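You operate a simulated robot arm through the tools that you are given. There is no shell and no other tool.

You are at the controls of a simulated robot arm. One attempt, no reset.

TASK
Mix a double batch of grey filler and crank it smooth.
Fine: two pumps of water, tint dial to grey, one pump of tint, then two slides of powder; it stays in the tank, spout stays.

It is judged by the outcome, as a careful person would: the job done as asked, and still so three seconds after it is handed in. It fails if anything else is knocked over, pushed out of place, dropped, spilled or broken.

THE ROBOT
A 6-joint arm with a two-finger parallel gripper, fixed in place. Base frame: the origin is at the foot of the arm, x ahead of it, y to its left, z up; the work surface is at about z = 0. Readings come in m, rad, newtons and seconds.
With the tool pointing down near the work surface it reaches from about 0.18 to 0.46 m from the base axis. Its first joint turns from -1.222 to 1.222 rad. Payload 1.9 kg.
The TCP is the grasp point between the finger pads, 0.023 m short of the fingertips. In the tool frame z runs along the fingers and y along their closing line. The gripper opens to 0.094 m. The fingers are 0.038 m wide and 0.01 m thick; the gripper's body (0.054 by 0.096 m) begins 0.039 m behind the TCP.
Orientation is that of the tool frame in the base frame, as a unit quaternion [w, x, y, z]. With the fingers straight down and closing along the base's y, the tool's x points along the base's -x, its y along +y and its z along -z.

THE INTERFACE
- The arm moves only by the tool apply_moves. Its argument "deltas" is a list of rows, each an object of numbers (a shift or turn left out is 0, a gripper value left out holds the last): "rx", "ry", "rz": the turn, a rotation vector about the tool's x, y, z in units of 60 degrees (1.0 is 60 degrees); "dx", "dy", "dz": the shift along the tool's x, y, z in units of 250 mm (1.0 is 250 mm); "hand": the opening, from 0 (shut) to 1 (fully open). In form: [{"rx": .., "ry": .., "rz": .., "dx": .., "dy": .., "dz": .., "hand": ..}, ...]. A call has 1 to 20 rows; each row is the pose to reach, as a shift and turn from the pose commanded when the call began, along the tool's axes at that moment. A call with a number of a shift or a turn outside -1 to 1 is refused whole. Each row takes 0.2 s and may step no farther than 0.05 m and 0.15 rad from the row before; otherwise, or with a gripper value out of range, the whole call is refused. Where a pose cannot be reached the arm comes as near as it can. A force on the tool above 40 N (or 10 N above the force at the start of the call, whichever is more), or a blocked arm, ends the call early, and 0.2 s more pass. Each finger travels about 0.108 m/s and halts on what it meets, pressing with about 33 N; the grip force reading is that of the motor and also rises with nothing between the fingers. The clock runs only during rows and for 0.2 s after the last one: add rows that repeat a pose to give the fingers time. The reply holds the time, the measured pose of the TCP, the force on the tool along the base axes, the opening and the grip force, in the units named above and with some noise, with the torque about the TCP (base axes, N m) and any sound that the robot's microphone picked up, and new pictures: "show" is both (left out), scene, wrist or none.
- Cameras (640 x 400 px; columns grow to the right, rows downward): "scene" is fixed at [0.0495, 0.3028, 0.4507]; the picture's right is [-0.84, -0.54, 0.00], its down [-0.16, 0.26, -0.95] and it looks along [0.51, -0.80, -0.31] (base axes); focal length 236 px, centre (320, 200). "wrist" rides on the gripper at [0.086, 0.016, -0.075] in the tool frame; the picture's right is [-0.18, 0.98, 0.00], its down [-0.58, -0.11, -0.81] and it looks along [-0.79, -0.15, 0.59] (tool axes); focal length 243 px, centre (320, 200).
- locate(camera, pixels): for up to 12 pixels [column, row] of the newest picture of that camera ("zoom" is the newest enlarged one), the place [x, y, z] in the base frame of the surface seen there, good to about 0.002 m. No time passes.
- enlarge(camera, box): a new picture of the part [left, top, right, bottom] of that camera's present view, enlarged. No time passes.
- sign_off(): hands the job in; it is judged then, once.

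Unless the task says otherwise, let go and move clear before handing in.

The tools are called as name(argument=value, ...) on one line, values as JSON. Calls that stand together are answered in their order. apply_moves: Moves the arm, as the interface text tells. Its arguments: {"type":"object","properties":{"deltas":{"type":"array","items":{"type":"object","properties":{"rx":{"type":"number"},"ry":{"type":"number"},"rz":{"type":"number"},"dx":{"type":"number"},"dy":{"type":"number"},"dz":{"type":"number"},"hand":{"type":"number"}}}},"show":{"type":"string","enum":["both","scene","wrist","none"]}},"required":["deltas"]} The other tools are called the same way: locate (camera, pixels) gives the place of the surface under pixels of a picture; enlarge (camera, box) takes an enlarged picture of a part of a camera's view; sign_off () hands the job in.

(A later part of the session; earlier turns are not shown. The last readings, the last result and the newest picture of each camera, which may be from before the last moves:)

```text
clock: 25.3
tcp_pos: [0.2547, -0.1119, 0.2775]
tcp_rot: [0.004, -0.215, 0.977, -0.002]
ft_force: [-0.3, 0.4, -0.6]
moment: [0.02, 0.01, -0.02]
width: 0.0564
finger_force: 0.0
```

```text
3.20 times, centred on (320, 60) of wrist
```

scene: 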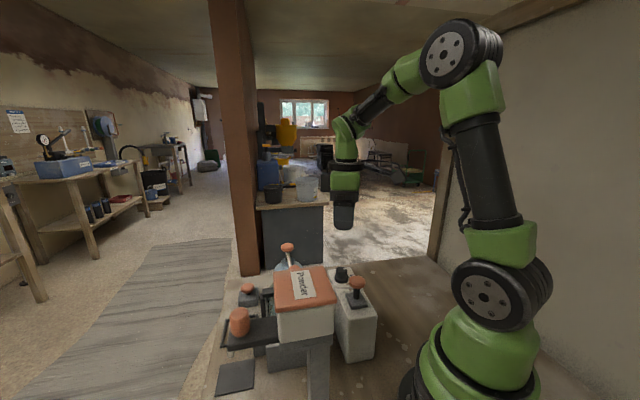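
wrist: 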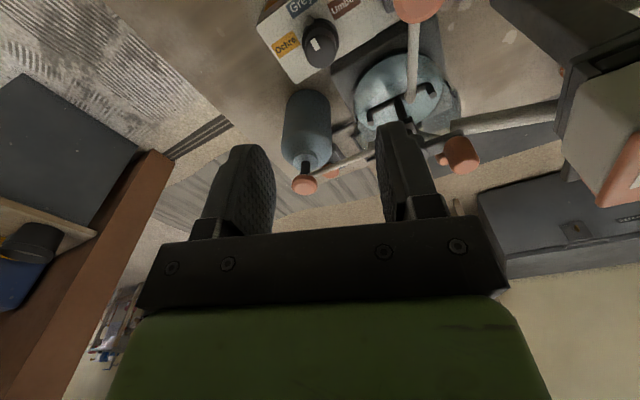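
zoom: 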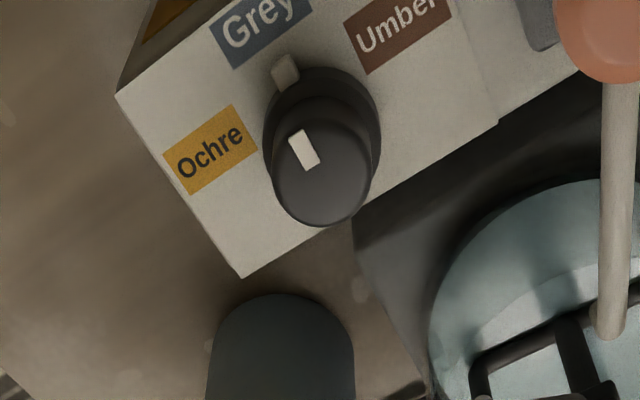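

The dial clearly points at Grey. Next is the tint knob at about (0.197,-0.057,0.167): move above it with the tool rotated so the camera stays clear of the arm's base, fingers closed.

apply_moves(deltas=[{"rz": -0.1, "dx": 0.015, "dy": 0.037, "hand": 0}, {"rz": -0.2, "dx": 0.03, "dy": 0.074, "hand": 0}, {"rz": -0.3, "dx": 0.045, "dy": 0.111, "hand": 0}, {"rz": -0.4, "dx": 0.06, "dy": 0.148, "hand": 0}, {"rz": -0.5, "dx": 0.075, "dy": 0.185, "hand": 0}, {"rz": -0.6, "dx": 0.09, "dy": 0.222, "hand": 0}, {"rz": -0.7, "dx": 0.105, "dy": 0.26, "hand": 0}, {"rz": -0.75, "dx": 0.118, "dy": 0.296, "dz": 0.04, "hand": 0}, {"rz": -0.75, "dx": 0.118, "dy": 0.296, "dz": 0.04, "hand": 0}])

enlarge(camera="wrist", box=[220, 0, 420, 120])

```text
clock: 27.3
tcp_pos: [0.1977, -0.0553, 0.2678]
tcp_rot: [0.003, -0.573, 0.819, -0.003]
ft_force: [-0.7, -0.6, -0.5]
moment: [0.02, 0.01, 0.01]
width: 0.0
finger_force: 32.9
```

scene: 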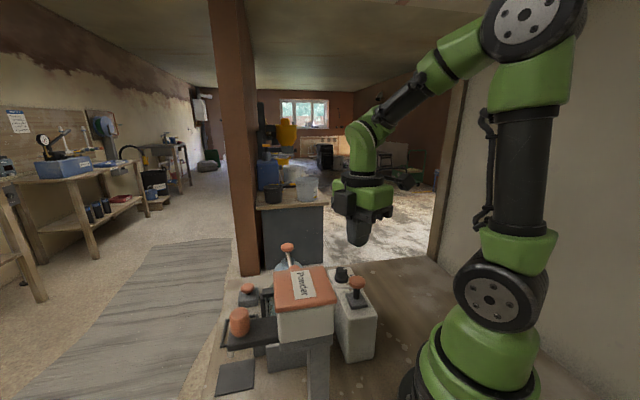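
wrist: 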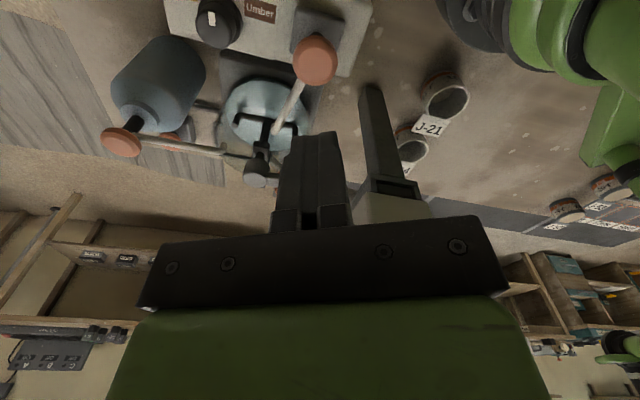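

```text
3.20 times, centred on (320, 60) of wrist
```

zoom: 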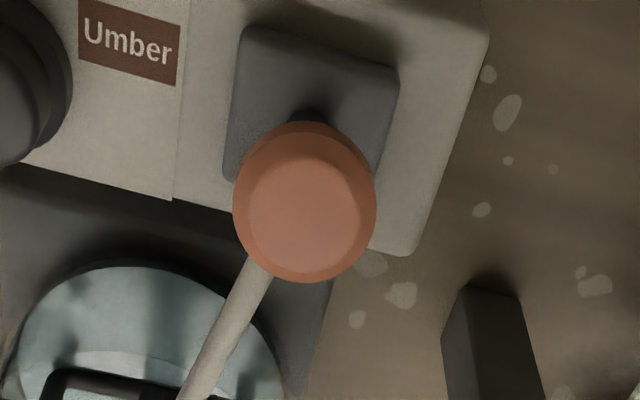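

locate(camera="zoom", pixels=[[305, 215], [255, 215], [355, 215], [305, 165], [305, 265]])

```text
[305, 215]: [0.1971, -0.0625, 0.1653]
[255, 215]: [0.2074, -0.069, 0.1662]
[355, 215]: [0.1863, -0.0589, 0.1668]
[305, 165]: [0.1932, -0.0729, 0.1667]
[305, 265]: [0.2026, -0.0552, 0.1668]
```

The knob's top face centre is (0.197,-0.063,0.167). I'll shift 7 mm and press one full stroke until the end stop.

apply_moves(deltas=[{"dx": 0.027, "dy": -0.007, "dz": 0.05}, {"dx": 0.027, "dy": -0.007, "dz": 0.15}, {"dx": 0.027, "dy": -0.007, "dz": 0.25}, {"dx": 0.027, "dy": -0.007, "dz": 0.3}, {"dx": 0.027, "dy": -0.007, "dz": 0.315}, {"dx": 0.027, "dy": -0.007, "dz": 0.33}, {"dx": 0.027, "dy": -0.007, "dz": 0.345}, {"dx": 0.027, "dy": -0.007, "dz": 0.355}, {"dx": 0.027, "dy": -0.007, "dz": 0.363}, {"dx": 0.027, "dy": -0.007, "dz": 0.37}, {"dx": 0.027, "dy": -0.007, "dz": 0.377}, {"dx": 0.027, "dy": -0.007, "dz": 0.384}, {"dx": 0.027, "dy": -0.007, "dz": 0.391}])

```text
clock: 29.5
tcp_pos: [0.1966, -0.0651, 0.1751]
tcp_rot: [0.004, -0.572, 0.82, -0.004]
ft_force: [-4.5, 1.8, 16.1]
moment: [0.02, 0.16, 0.06]
width: 0.0
finger_force: 33.2
stopped in row 10: the force on the tool passed its limit at 47 N (the readings are from after the stop); the commanded pose is now the measured one
```

scene: 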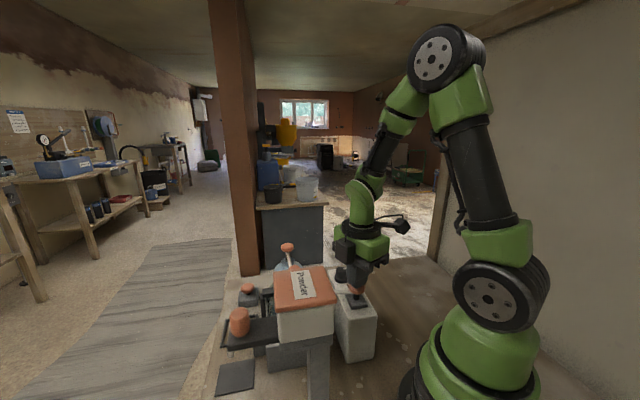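
wrist: 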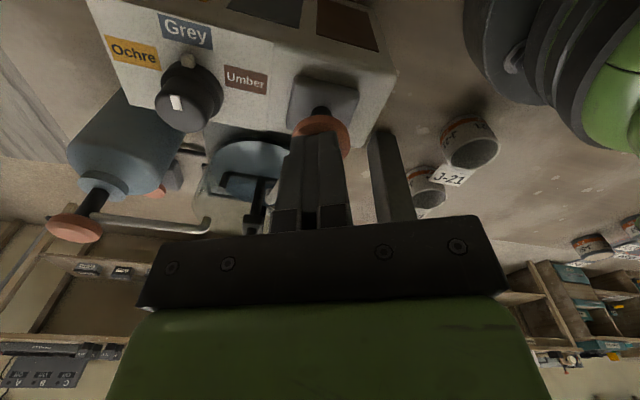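

Tint stroke bottomed (47 N at z≈0.175). One pump only; lift straight up and verify the tank.

apply_moves(deltas=[{"dz": -0.04}, {"dz": -0.12}, {"dz": -0.26}, {"dz": -0.42}, {"dz": -0.58}, {"dz": -0.7}, {"dz": -0.7, "rz": 0.13}, {"dz": -0.7, "rz": 0.26}, {"dz": -0.7, "rz": 0.39}, {"dz": -0.7, "rz": 0.39}])

enlarge(camera="wrist", box=[200, 0, 440, 150])

```text
clock: 31.7
tcp_pos: [0.1966, -0.0636, 0.3521]
tcp_rot: [0.003, -0.393, 0.92, -0.003]
ft_force: [0.3, 0.1, -0.4]
moment: [0.03, 0.0, -0.02]
width: 0.0
finger_force: 32.7
```

scene: 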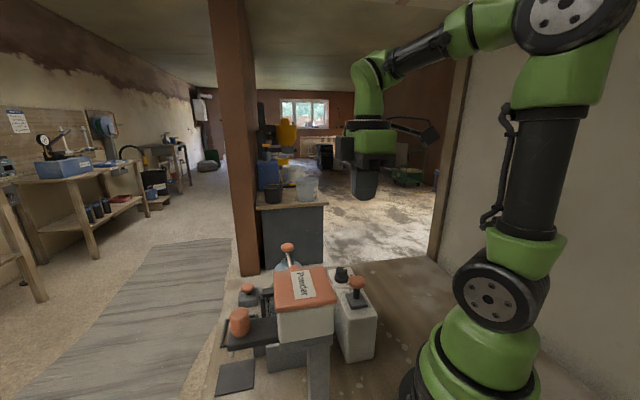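
wrist: 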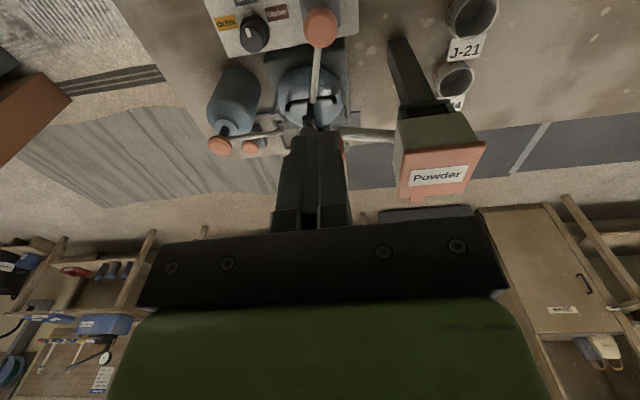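

```text
2.67 times, centred on (320, 75) of wrist
```

zoom: 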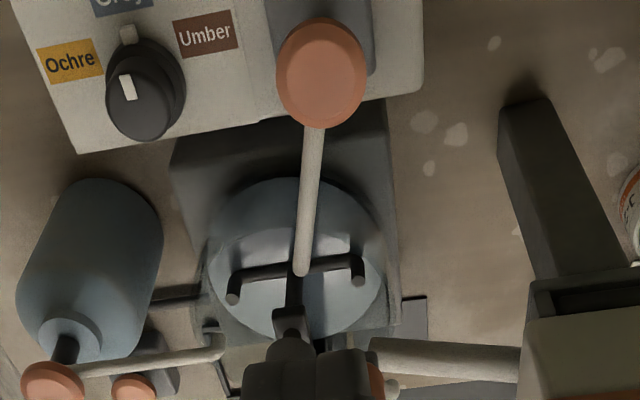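

The tank liquid has turned greyer after the single tint pump. Now I travel high over the hopper to the powder slide knob near (0.265,0.152,0.224), with the fingers set to close across the slide direction.

apply_moves(deltas=[{"dx": -0.1, "dy": 0.05, "hand": 0.6}, {"dx": -0.2, "dy": 0.1, "hand": 0.6}, {"dx": -0.3, "dy": 0.15, "hand": 0.6}, {"dx": -0.4, "dy": 0.2, "hand": 0.6}, {"dx": -0.5, "dy": 0.25, "hand": 0.6}, {"dx": -0.6, "dy": 0.3, "hand": 0.6}, {"dx": -0.7, "dy": 0.35, "hand": 0.6}, {"dx": -0.813, "dy": 0.399, "dz": 0.06, "hand": 0.6}, {"dx": -0.813, "dy": 0.399, "dz": 0.12, "hand": 0.6}, {"dx": -0.813, "dy": 0.399, "dz": 0.12, "hand": 0.6}])

enlarge(camera="scene", box=[180, 200, 340, 360])

```text
clock: 33.9
tcp_pos: [0.264, 0.1512, 0.3229]
tcp_rot: [0.005, -0.394, 0.919, -0.003]
ft_force: [0.2, -0.3, 0.0]
moment: [-0.02, 0.0, -0.03]
width: 0.0566
finger_force: 0.0
```

scene: 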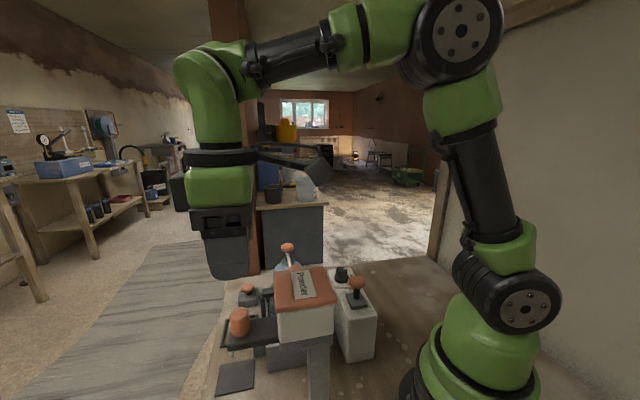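
wrist: 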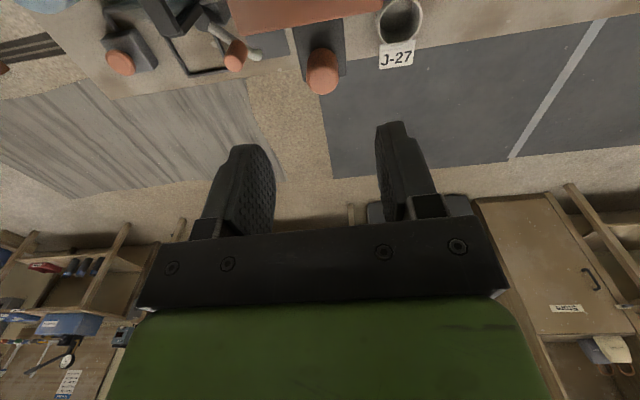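

```text
2.50 times, centred on (260, 280) of scene
```

zoom: 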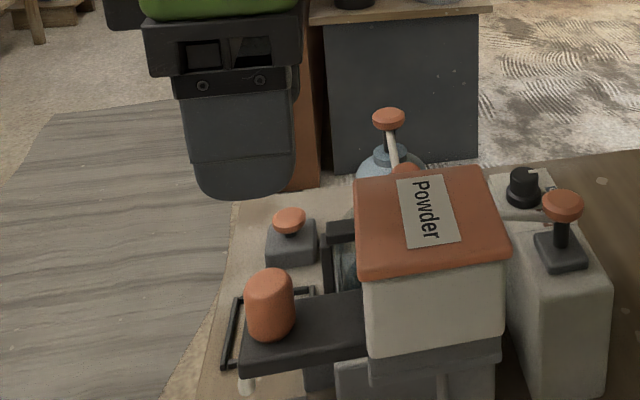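

enlarge(camera="wrist", box=[260, 0, 400, 110])

locate(camera="wrist", pixels=[[322, 55], [322, 62], [322, 70], [322, 80], [308, 65], [336, 65], [300, 45], [342, 45], [318, 35], [333, 92]])

```text
3.64 times, centred on (330, 55) of wrist
```

zoom: 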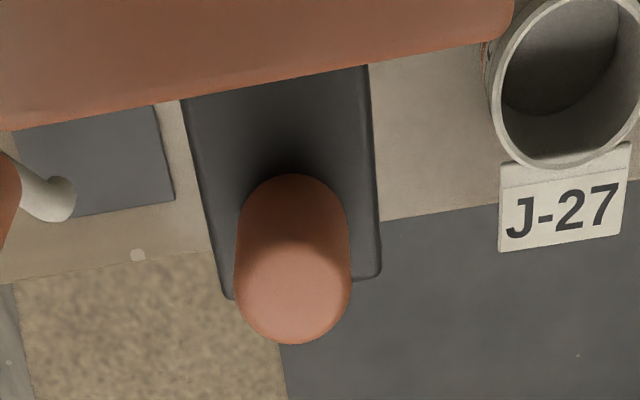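

```text
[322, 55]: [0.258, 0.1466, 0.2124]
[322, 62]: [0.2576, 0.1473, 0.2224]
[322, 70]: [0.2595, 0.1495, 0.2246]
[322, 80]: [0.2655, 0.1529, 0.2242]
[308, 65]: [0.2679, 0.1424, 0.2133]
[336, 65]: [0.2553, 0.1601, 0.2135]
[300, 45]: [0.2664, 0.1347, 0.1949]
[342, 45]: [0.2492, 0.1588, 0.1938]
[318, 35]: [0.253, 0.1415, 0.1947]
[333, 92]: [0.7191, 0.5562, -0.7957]
```

Knob centre ≈ (0.264,0.153), matching the TCP. I'll lower to z≈0.222 (tips just above the bar at 0.195) and close on it.

apply_moves(deltas=[{"dx": -0.005, "dy": 0.005, "dz": 0.08, "hand": 0.6}, {"dx": -0.005, "dy": 0.005, "dz": 0.18, "hand": 0.6}, {"dx": -0.005, "dy": 0.005, "dz": 0.28, "hand": 0.6}, {"dx": -0.005, "dy": 0.005, "dz": 0.36, "hand": 0.6}, {"dx": -0.005, "dy": 0.005, "dz": 0.404, "hand": 0.6}, {"dx": -0.005, "dy": 0.005, "dz": 0.404, "hand": 0.6}, {"dx": -0.005, "dy": 0.005, "dz": 0.404, "hand": 0.15}, {"dx": -0.005, "dy": 0.005, "dz": 0.404, "hand": 0.15}, {"dx": -0.005, "dy": 0.005, "dz": 0.404, "hand": 0.15}])

enlarge(camera="scene", box=[180, 230, 340, 390])

```text
clock: 35.9
tcp_pos: [0.2655, 0.153, 0.2198]
tcp_rot: [0.004, -0.393, 0.919, -0.003]
ft_force: [8.4, -8.9, -7.5]
moment: [0.64, 0.21, -0.02]
width: 0.0228
finger_force: 44.6
```

scene: 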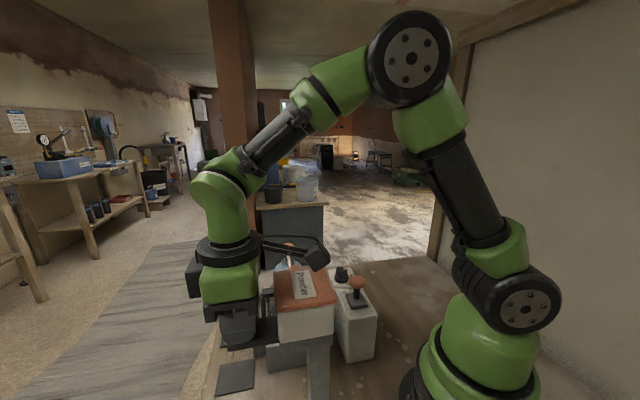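
wrist: 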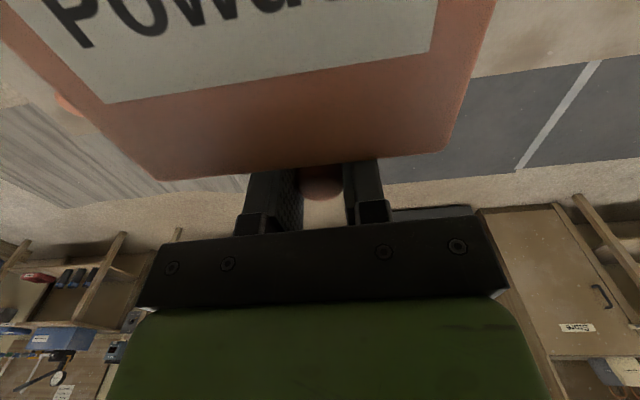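

```text
2.50 times, centred on (260, 310) of scene
```

zoom: 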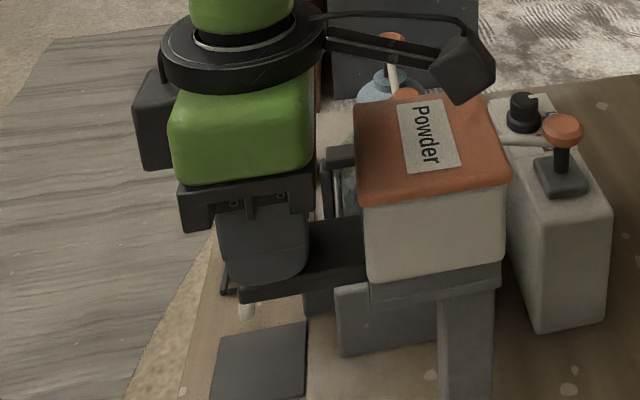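

Gripped (width 0.0228). To clear the hopper lid during an inward slide, I'll re-grip 6 mm higher.

apply_moves(deltas=[{"hand": 0.45}, {"hand": 0.45}, {"dz": -0.024, "hand": 0.45}, {"dz": -0.024, "hand": 0.45}, {"dz": -0.024, "hand": 0.18}, {"dz": -0.024, "hand": 0.18}, {"dz": -0.024, "hand": 0.18}], show="none")

```text
clock: 37.5
tcp_pos: [0.2658, 0.1526, 0.2259]
tcp_rot: [0.004, -0.393, 0.919, -0.004]
ft_force: [14.7, -14.3, -1.8]
moment: [0.16, 0.37, -0.05]
width: 0.0231
finger_force: 44.9
```

There's ~20 N lateral grip offset; I'll relieve it by ~1.2 mm and try sliding inward in small steps.

apply_moves(deltas=[{"dy": -0.005}, {"dy": -0.005}, {"dy": -0.005, "dx": 0.012}, {"dy": -0.005, "dx": 0.024}, {"dy": -0.005, "dx": 0.036}, {"dy": -0.005, "dx": 0.048}], show="scene")

enlarge(camera="scene", box=[180, 230, 340, 390])

```text
clock: 38.9
tcp_pos: [0.2585, 0.1439, 0.2274]
tcp_rot: [0.007, -0.394, 0.919, -0.002]
ft_force: [18.5, 29.3, 9.0]
moment: [0.82, 0.14, 0.08]
width: 0.0234
finger_force: 45.7
```

scene: 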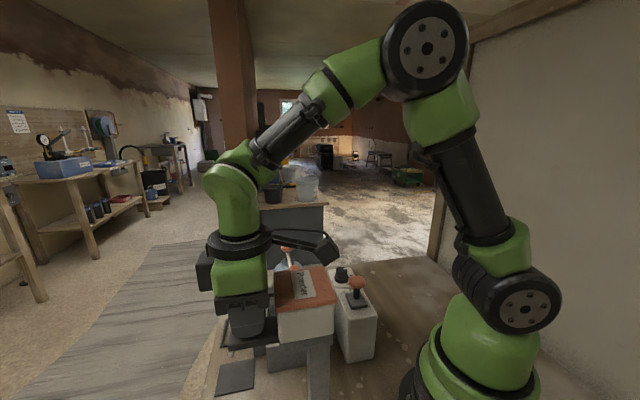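

```text
2.50 times, centred on (260, 310) of scene
```

zoom: 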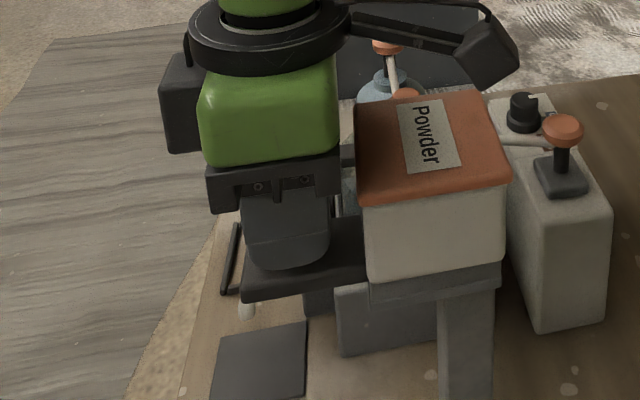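

The tool moved inward ~11 mm but the bar end at zoom (240,293) did not, and ~34 N resisted, so this is the inner stop. I'll return and then pull outward.

apply_moves(deltas=[{"dx": -0.016, "hand": 0.45}, {"dx": -0.032, "hand": 0.45}, {"dx": -0.048, "hand": 0.45}, {"dx": -0.048, "hand": 0.45}])

enlarge(camera="scene", box=[180, 230, 340, 390])

```text
clock: 39.9
tcp_pos: [0.2653, 0.1545, 0.2272]
tcp_rot: [0.004, -0.394, 0.919, -0.003]
ft_force: [0.4, 0.4, 0.5]
moment: [0.01, 0.03, -0.02]
width: 0.0423
finger_force: 0.0
```

scene: 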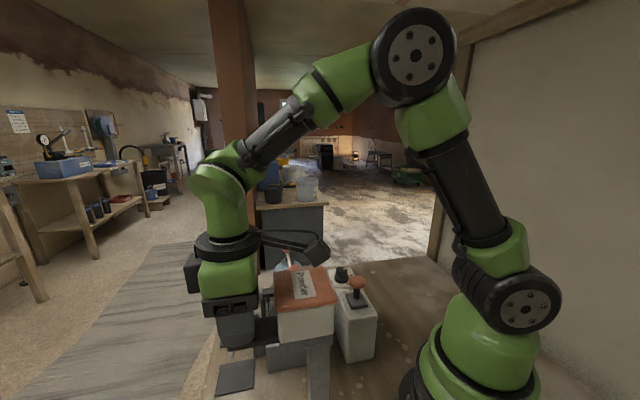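
wrist: 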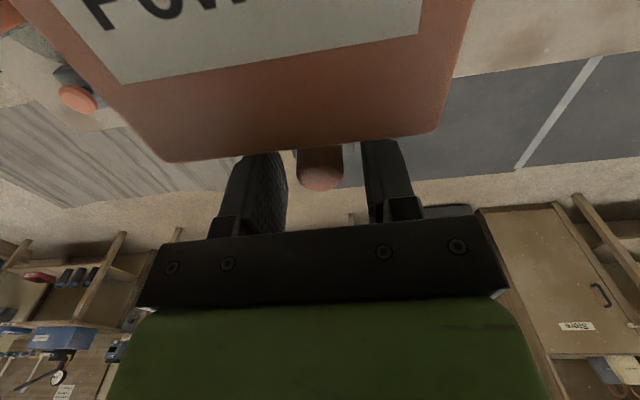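

```text
2.50 times, centred on (260, 310) of scene
```

zoom: 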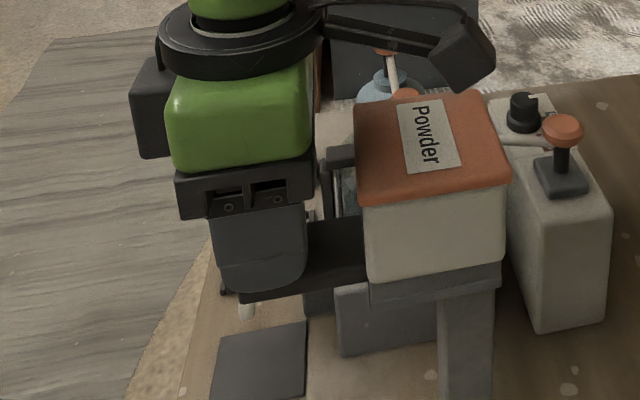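

The knob is centred between the open fingers and the bar is unmoved. I'll lower slightly, close and pull outward gently.

apply_moves(deltas=[{"dz": 0.02, "hand": 0.45}, {"dz": 0.02, "hand": 0.45}, {"dz": 0.02, "hand": 0.1}, {"dz": 0.02, "hand": 0.1}, {"dz": 0.02, "hand": 0.1}, {"dz": 0.02, "dx": -0.012}, {"dz": 0.02, "dx": -0.024}, {"dz": 0.02, "dx": -0.036}, {"dz": 0.02, "dx": -0.048}])

enlarge(camera="scene", box=[180, 230, 340, 390])

```text
clock: 41.9
tcp_pos: [0.274, 0.162, 0.222]
tcp_rot: [0.007, -0.395, 0.919, -0.003]
ft_force: [-3.7, 2.8, 22.5]
moment: [1.29, -0.21, -0.05]
width: 0.0231
finger_force: 44.7
```

scene: 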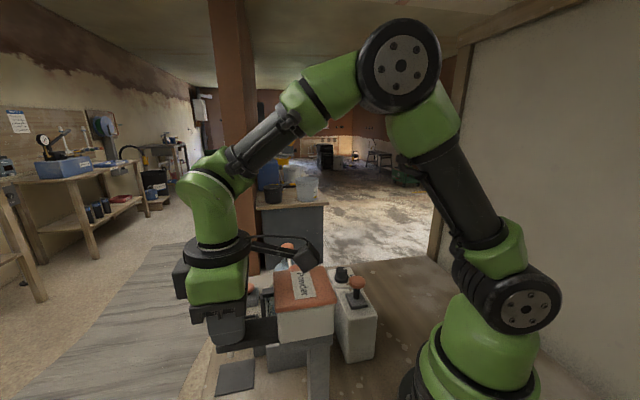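
wrist: 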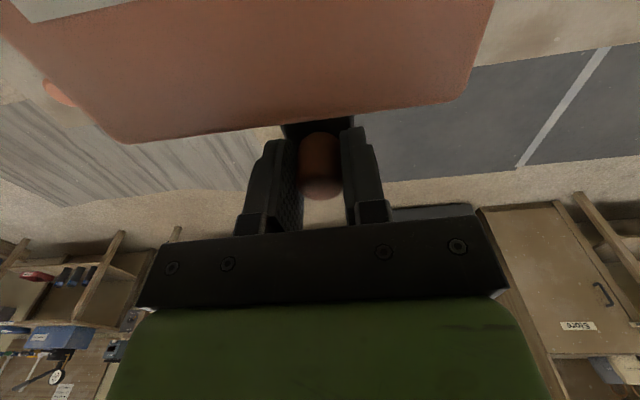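

```text
2.50 times, centred on (260, 310) of scene
```

zoom: 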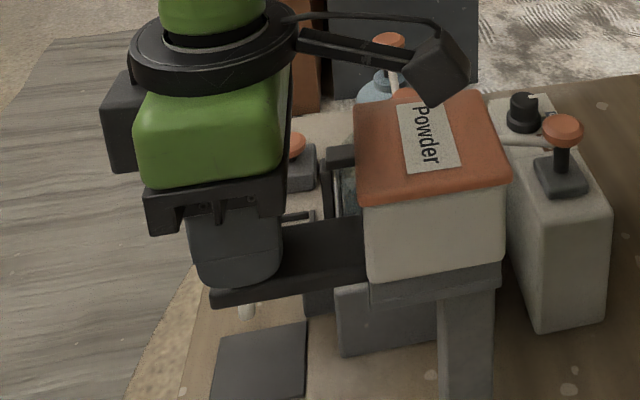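

The bar is sliding out (its end moved from zoom x=240 to 210). Continue pulling to the outer stop.

apply_moves(deltas=[{"dx": -0.014, "dz": -0.004}, {"dx": -0.028, "dz": -0.006}, {"dx": -0.042, "dz": -0.006}, {"dx": -0.056, "dz": -0.006}, {"dx": -0.07, "dz": -0.006}, {"dx": -0.084, "dz": -0.006}, {"dx": -0.098, "dz": -0.006}, {"dx": -0.112, "dz": -0.006}, {"dx": -0.126, "dz": -0.006}, {"dx": -0.14, "dz": -0.006}])

enlarge(camera="scene", box=[160, 230, 340, 390])

```text
clock: 44.1
tcp_pos: [0.2972, 0.1851, 0.224]
tcp_rot: [0.004, -0.394, 0.919, -0.003]
ft_force: [-11.3, -37.8, 3.0]
moment: [-0.08, 0.6, 0.0]
width: 0.0236
finger_force: 45.0
```

scene: 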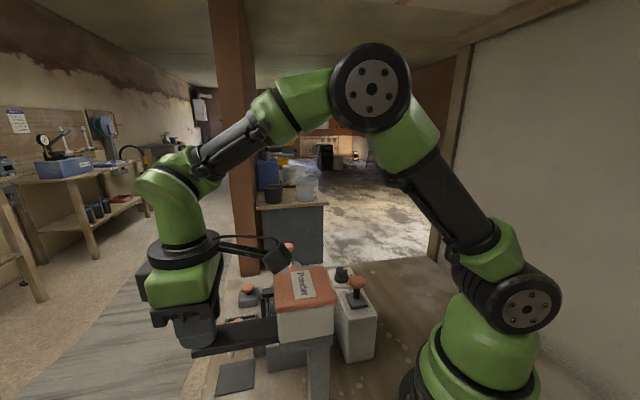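
wrist: 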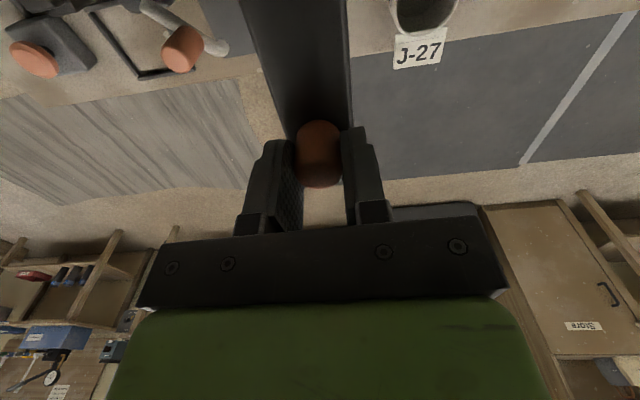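

```text
2.50 times, centred on (250, 310) of scene
```

zoom: 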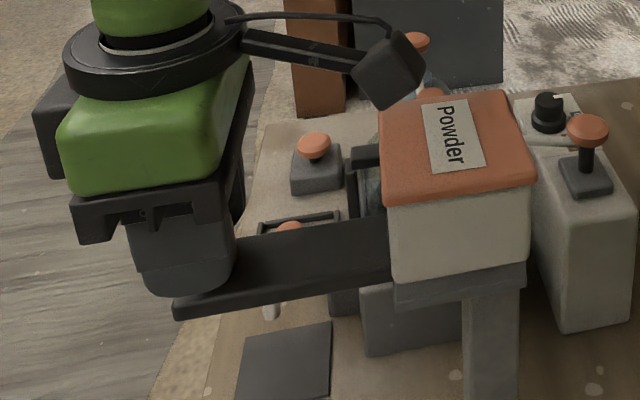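

The bar is out ~43 mm and ~39 N now resists, so it's at the outer stop. Now I push it back in to the inner stop.

apply_moves(deltas=[{"dx": 0.014}, {"dx": 0.028}, {"dx": 0.042}, {"dx": 0.056}, {"dx": 0.07}, {"dx": 0.084}, {"dx": 0.098}, {"dx": 0.112}, {"dx": 0.126}, {"dx": 0.14}, {"dx": 0.154}, {"dx": 0.168}, {"dx": 0.18}, {"dx": 0.19}])

enlarge(camera="scene", box=[180, 230, 340, 390])

```text
clock: 47.1
tcp_pos: [0.2656, 0.1529, 0.2234]
tcp_rot: [0.006, -0.394, 0.919, -0.001]
ft_force: [22.6, 23.4, -10.3]
moment: [0.71, 0.11, 0.02]
width: 0.0232
finger_force: 44.6
```

scene: 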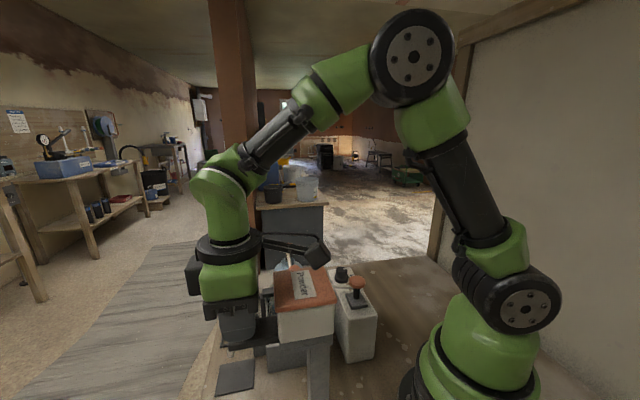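
wrist: 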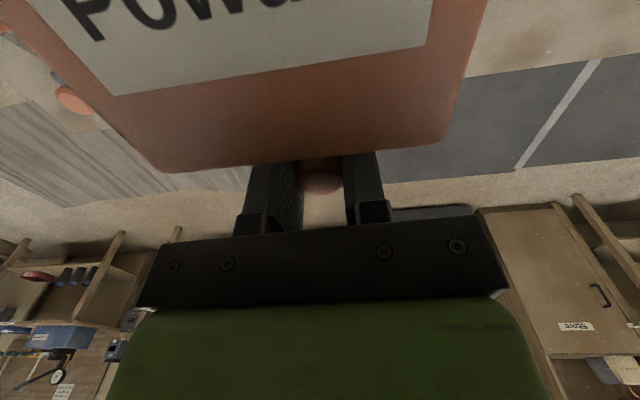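

```text
2.50 times, centred on (260, 310) of scene
```

zoom: 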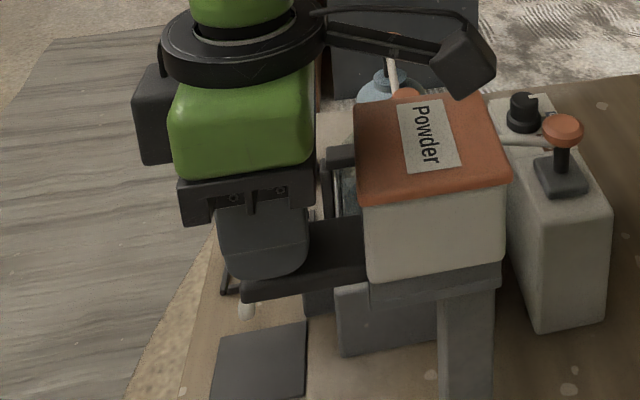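

The bar end is back at zoom (240,293): one full slide done. Second pull to the outer stop now.

apply_moves(deltas=[{"dx": -0.014}, {"dx": -0.028}, {"dx": -0.042}, {"dx": -0.056}, {"dx": -0.07}, {"dx": -0.084}, {"dx": -0.098}, {"dx": -0.112}, {"dx": -0.126}, {"dx": -0.14}, {"dx": -0.154}, {"dx": -0.168}, {"dx": -0.18}, {"dx": -0.19}])

enlarge(camera="scene", box=[160, 230, 340, 390])

```text
clock: 50.1
tcp_pos: [0.2977, 0.1854, 0.2212]
tcp_rot: [0.001, -0.393, 0.92, -0.004]
ft_force: [-11.7, -35.9, -0.2]
moment: [-0.02, 0.65, 0.02]
width: 0.0233
finger_force: 45.3
```

scene: 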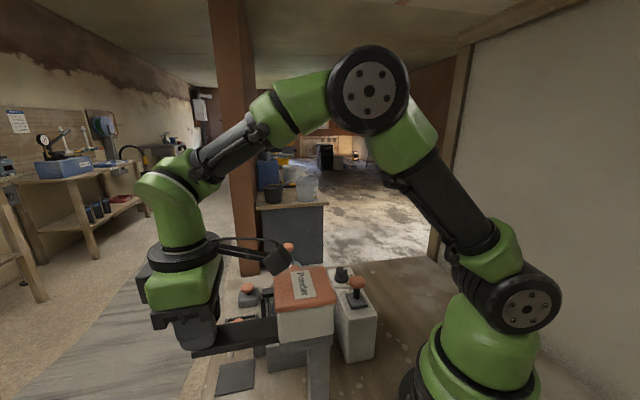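
wrist: 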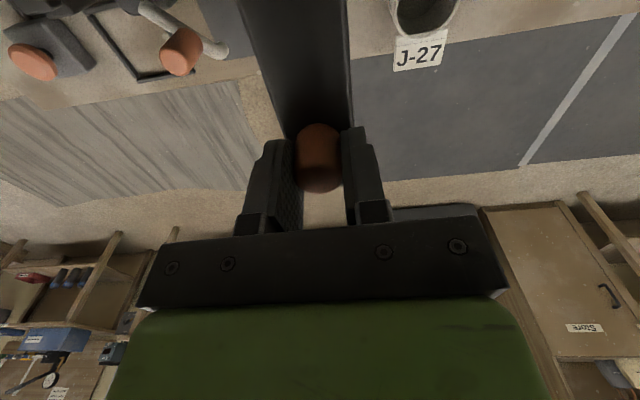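

```text
2.50 times, centred on (250, 310) of scene
```

zoom: 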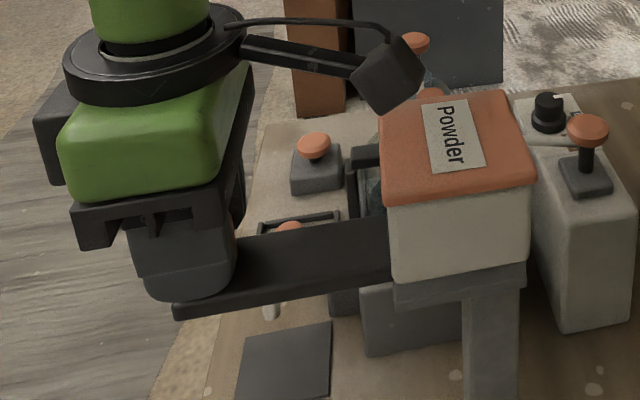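

Same outer-stop position (bar end at zoom (175,310)) and force. Pushing back in to complete the second slide.

apply_moves(deltas=[{"dx": 0.014}, {"dx": 0.028}, {"dx": 0.042}, {"dx": 0.056}, {"dx": 0.07}, {"dx": 0.084}, {"dx": 0.098}, {"dx": 0.112}, {"dx": 0.126}, {"dx": 0.14}, {"dx": 0.154}, {"dx": 0.168}, {"dx": 0.18}, {"dx": 0.19}])

enlarge(camera="scene", box=[180, 230, 340, 390])

```text
clock: 51.3
tcp_pos: [0.2869, 0.1746, 0.2209]
tcp_rot: [0.004, -0.395, 0.919, -0.005]
ft_force: [2.9, -2.8, -2.1]
moment: [0.51, 0.42, 0.05]
width: 0.0232
finger_force: 44.9
stopped in row 5: the force on the tool passed its limit at 50 N (the readings are from after the stop); the commanded pose is now the measured one
```

scene: 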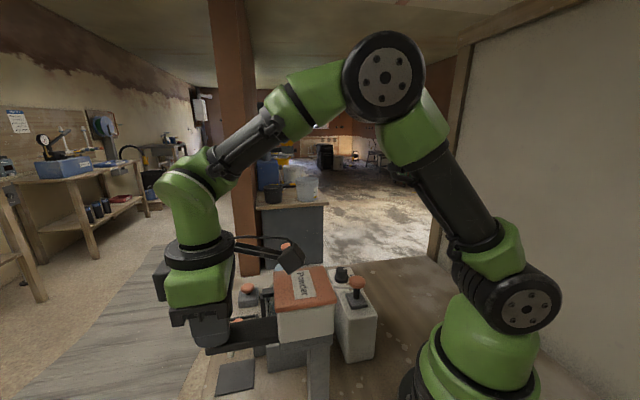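
wrist: 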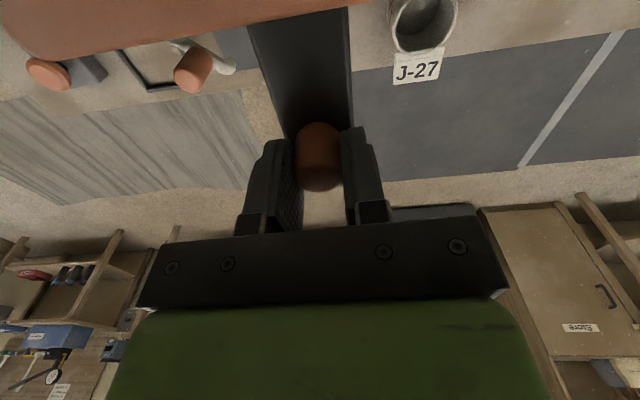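

```text
2.50 times, centred on (260, 310) of scene
```

zoom: 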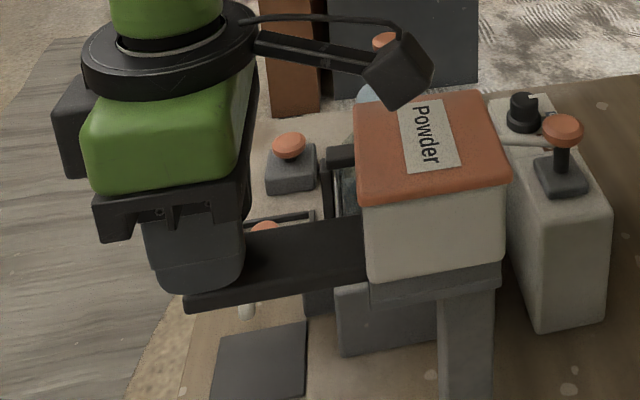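

A transient force stopped it mid-travel (now relaxed to ~4 N). I'll continue inward.

apply_moves(deltas=[{"dx": 0.01}, {"dx": 0.022}, {"dx": 0.034}, {"dx": 0.046}, {"dx": 0.058}, {"dx": 0.07}, {"dx": 0.082}, {"dx": 0.094}, {"dx": 0.106}, {"dx": 0.118}, {"dx": 0.128}])

enlarge(camera="scene", box=[180, 230, 340, 390])

```text
clock: 53.8
tcp_pos: [0.2654, 0.1518, 0.2223]
tcp_rot: [0.009, -0.396, 0.918, -0.003]
ft_force: [6.6, 8.9, -4.5]
moment: [0.48, 0.53, 0.05]
width: 0.0235
finger_force: 45.0
stopped in row 11: the force on the tool passed its limit at 40 N (the readings are from after the stop); the commanded pose is now the measured one
```

scene: 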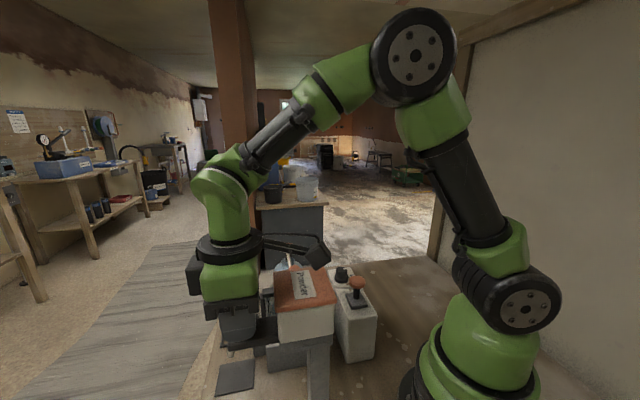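
wrist: 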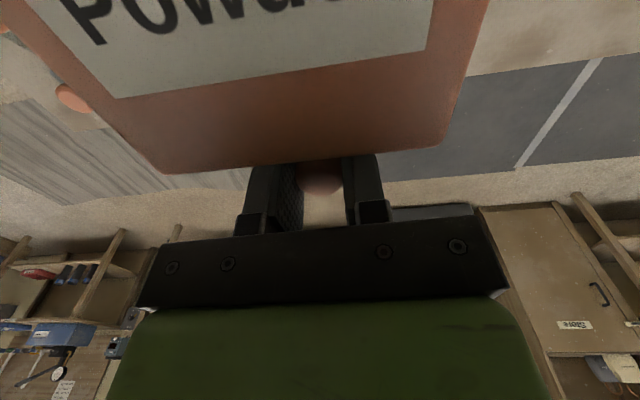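

```text
2.50 times, centred on (260, 310) of scene
```

zoom: 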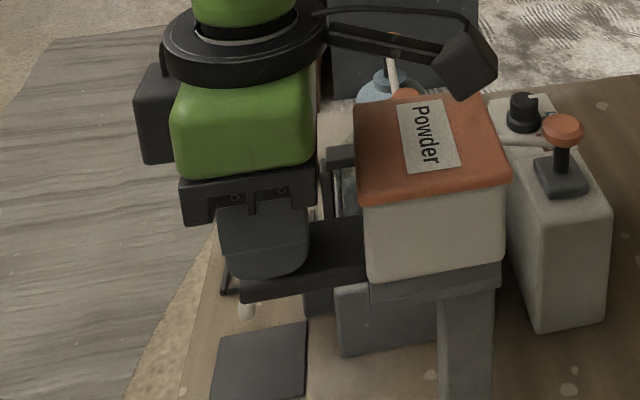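

Both slides are complete (bar end at the inner stop again). Release, lift clear of the hopper and travel to a view over the tank/crank.

apply_moves(deltas=[{"hand": 0.45}, {"hand": 0.45}, {"hand": 0.45, "dz": -0.1}, {"hand": 0.45, "dz": -0.25}, {"hand": 0.45, "dz": -0.4}, {"hand": 0.45, "dz": -0.55}, {"hand": 0.45, "dz": -0.55, "dx": 0.09, "dy": -0.09}, {"hand": 0.45, "dz": -0.55, "dx": 0.18, "dy": -0.18}, {"hand": 0.45, "dz": -0.55, "dx": 0.27, "dy": -0.27}, {"hand": 0.45, "dz": -0.55, "dx": 0.366, "dy": -0.379}, {"hand": 0.45, "dz": -0.55, "dx": 0.366, "dy": -0.379}])

enlarge(camera="wrist", box=[200, 0, 440, 150])

enlarge(camera="scene", box=[200, 225, 400, 400])

```text
clock: 56.2
tcp_pos: [0.2691, 0.0219, 0.3581]
tcp_rot: [0.008, -0.396, 0.918, -0.004]
ft_force: [0.1, 0.6, 0.2]
moment: [0.01, 0.01, -0.01]
width: 0.0422
finger_force: 0.1
```

scene: 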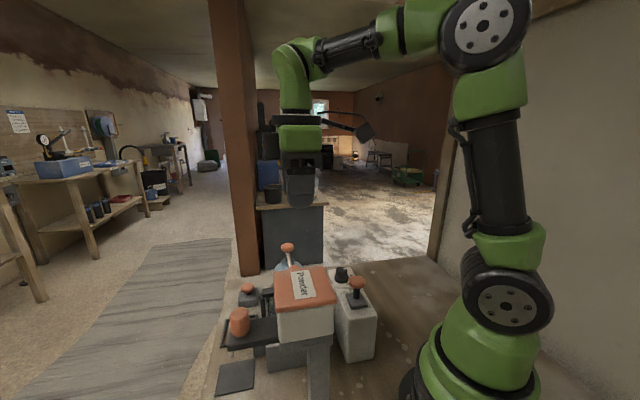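
wrist: 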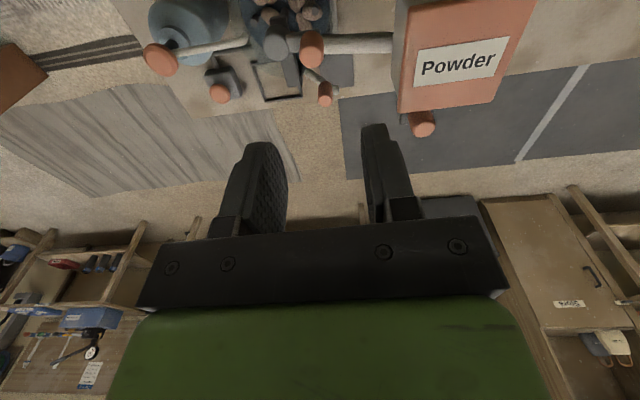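

```text
2.67 times, centred on (320, 75) of wrist
```

zoom: 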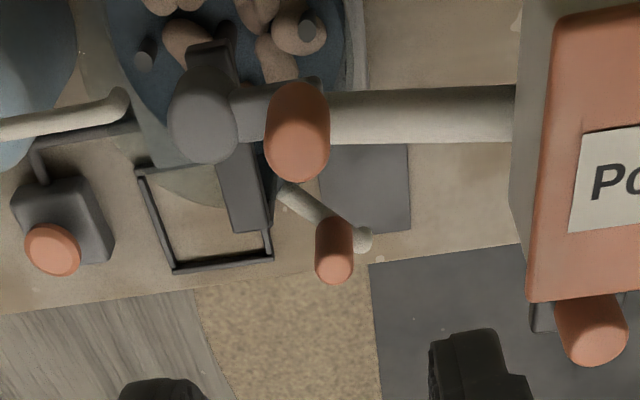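

```text
2.29 times, centred on (300, 312) of scene
```

zoom: 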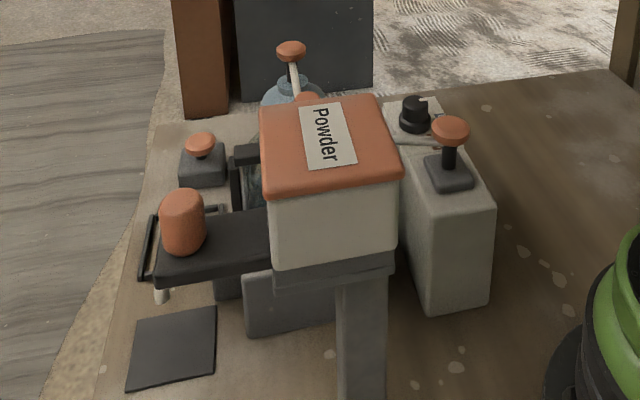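

Lumps of powder are now visible in the grey liquid. I'll measure the crank hub and knob precisely.

enlarge(camera="wrist", box=[240, 0, 350, 75])

locate(camera="wrist", pixels=[[312, 45], [312, 55], [312, 62], [302, 48], [322, 48], [277, 50], [268, 45], [286, 45], [277, 58], [294, 38], [292, 70], [330, 43]])

```text
5.33 times, centred on (295, 38) of wrist
```

zoom: 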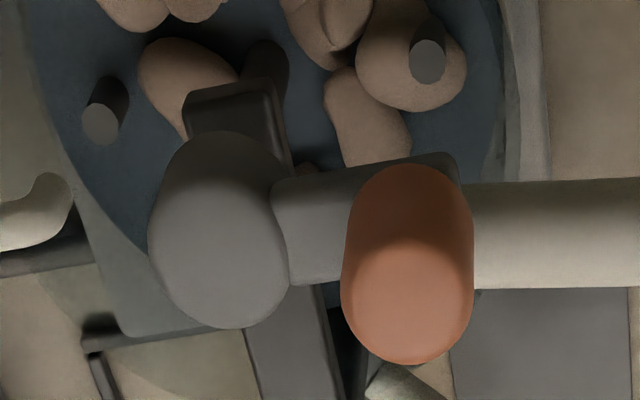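

```text
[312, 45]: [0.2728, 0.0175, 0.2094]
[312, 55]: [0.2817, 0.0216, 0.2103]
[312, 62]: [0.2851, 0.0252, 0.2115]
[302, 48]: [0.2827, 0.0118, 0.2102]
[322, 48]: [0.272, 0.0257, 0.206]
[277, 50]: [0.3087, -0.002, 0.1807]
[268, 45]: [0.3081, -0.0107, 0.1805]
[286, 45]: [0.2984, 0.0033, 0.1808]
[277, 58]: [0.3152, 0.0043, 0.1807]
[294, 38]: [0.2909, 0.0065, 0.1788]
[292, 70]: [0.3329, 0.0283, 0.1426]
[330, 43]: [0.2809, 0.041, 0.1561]
```

Crank hub centre ≈ (0.308,-0.0015) and knob centre ≈ (0.2805,0.021), top z 0.210, radius ≈36 mm. I'll descend to just above the knob and check alignment, also checking the chute height.

locate(camera="wrist", pixels=[[345, 42], [360, 42], [375, 42], [388, 42]])

apply_moves(deltas=[{"dx": -0.014, "dy": -0.018, "dz": 0.08}, {"dx": -0.028, "dy": -0.036, "dz": 0.18}, {"dx": -0.028, "dy": -0.036, "dz": 0.28}, {"dx": -0.028, "dy": -0.036, "dz": 0.36}, {"dx": -0.028, "dy": -0.036, "dz": 0.43}, {"dx": -0.028, "dy": -0.036, "dz": 0.43}])

enlarge(camera="wrist", box=[220, 60, 440, 220])

```text
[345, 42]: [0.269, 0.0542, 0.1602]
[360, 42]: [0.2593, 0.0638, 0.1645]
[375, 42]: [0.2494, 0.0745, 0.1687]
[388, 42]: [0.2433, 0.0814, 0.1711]
```

```text
clock: 57.6
tcp_pos: [0.2833, 0.0199, 0.2516]
tcp_rot: [0.008, -0.395, 0.919, -0.003]
ft_force: [-0.7, -0.4, 0.1]
moment: [-0.03, -0.02, -0.02]
width: 0.0425
finger_force: 0.0
```

scene: 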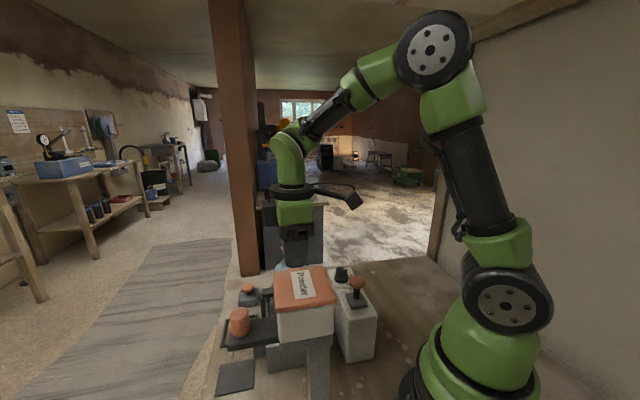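
wrist: 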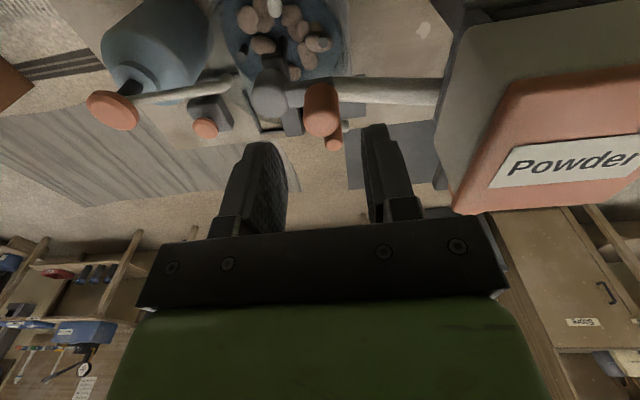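

```text
2.50 times, centred on (330, 140) of wrist
```

zoom: 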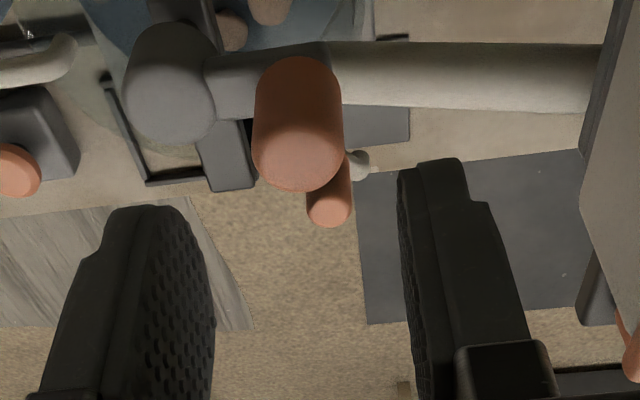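

locate(camera="zoom", pixels=[[299, 165], [260, 160], [338, 160], [299, 130], [299, 185], [170, 115], [170, 135], [130, 100], [212, 100]])

```text
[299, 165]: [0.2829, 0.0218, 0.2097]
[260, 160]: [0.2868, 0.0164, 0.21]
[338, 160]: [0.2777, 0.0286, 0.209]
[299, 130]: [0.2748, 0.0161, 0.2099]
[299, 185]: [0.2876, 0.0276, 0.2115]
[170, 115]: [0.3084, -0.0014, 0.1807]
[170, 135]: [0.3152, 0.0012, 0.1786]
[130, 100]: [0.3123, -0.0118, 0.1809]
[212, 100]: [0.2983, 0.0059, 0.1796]
```

Knob centre ≈ (0.282,0.022), hub ≈ (0.308,-0.0013), giving R≈0.035. I'll descend around the knob and close gently.

apply_moves(deltas=[{"dy": 0.006, "dz": 0.06}, {"dy": 0.006, "dz": 0.12}, {"dy": 0.006, "dz": 0.172}, {"dy": 0.006, "dz": 0.172}, {"dy": 0.006, "dz": 0.172, "hand": 0.24}, {"dy": 0.006, "dz": 0.172, "hand": 0.24}, {"dy": 0.006, "dz": 0.172, "hand": 0.24}])

enlarge(camera="wrist", box=[220, 60, 440, 220])

```text
clock: 59.2
tcp_pos: [0.2837, 0.0214, 0.21]
tcp_rot: [0.007, -0.395, 0.919, -0.004]
ft_force: [-1.6, 3.0, -1.0]
moment: [0.03, 0.04, -0.01]
width: 0.0237
finger_force: 1.9
```

scene: 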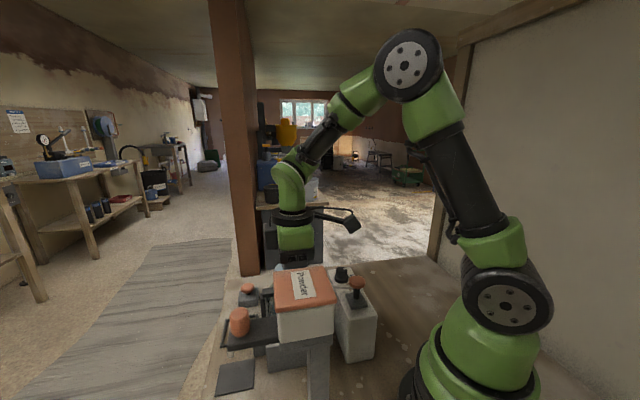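
wrist: 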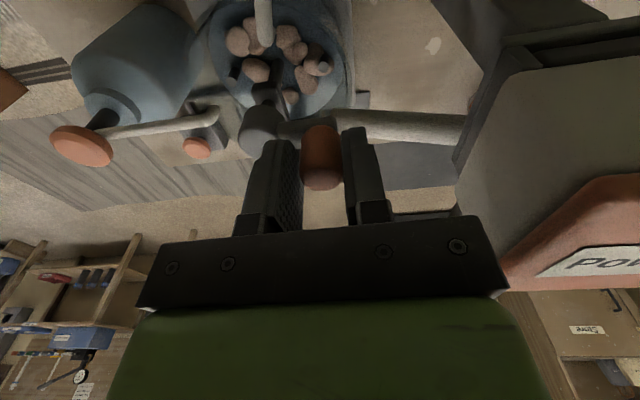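

```text
2.50 times, centred on (330, 140) of wrist
```

zoom: 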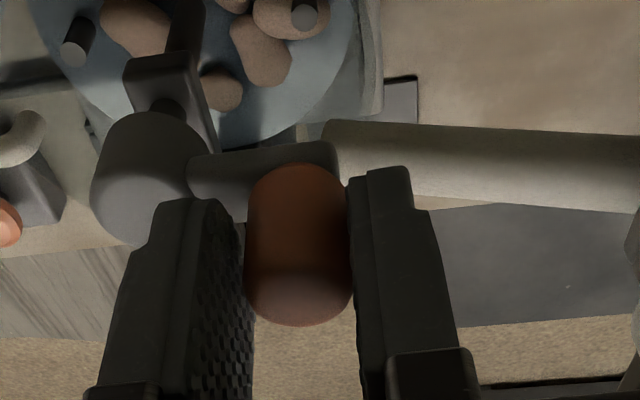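

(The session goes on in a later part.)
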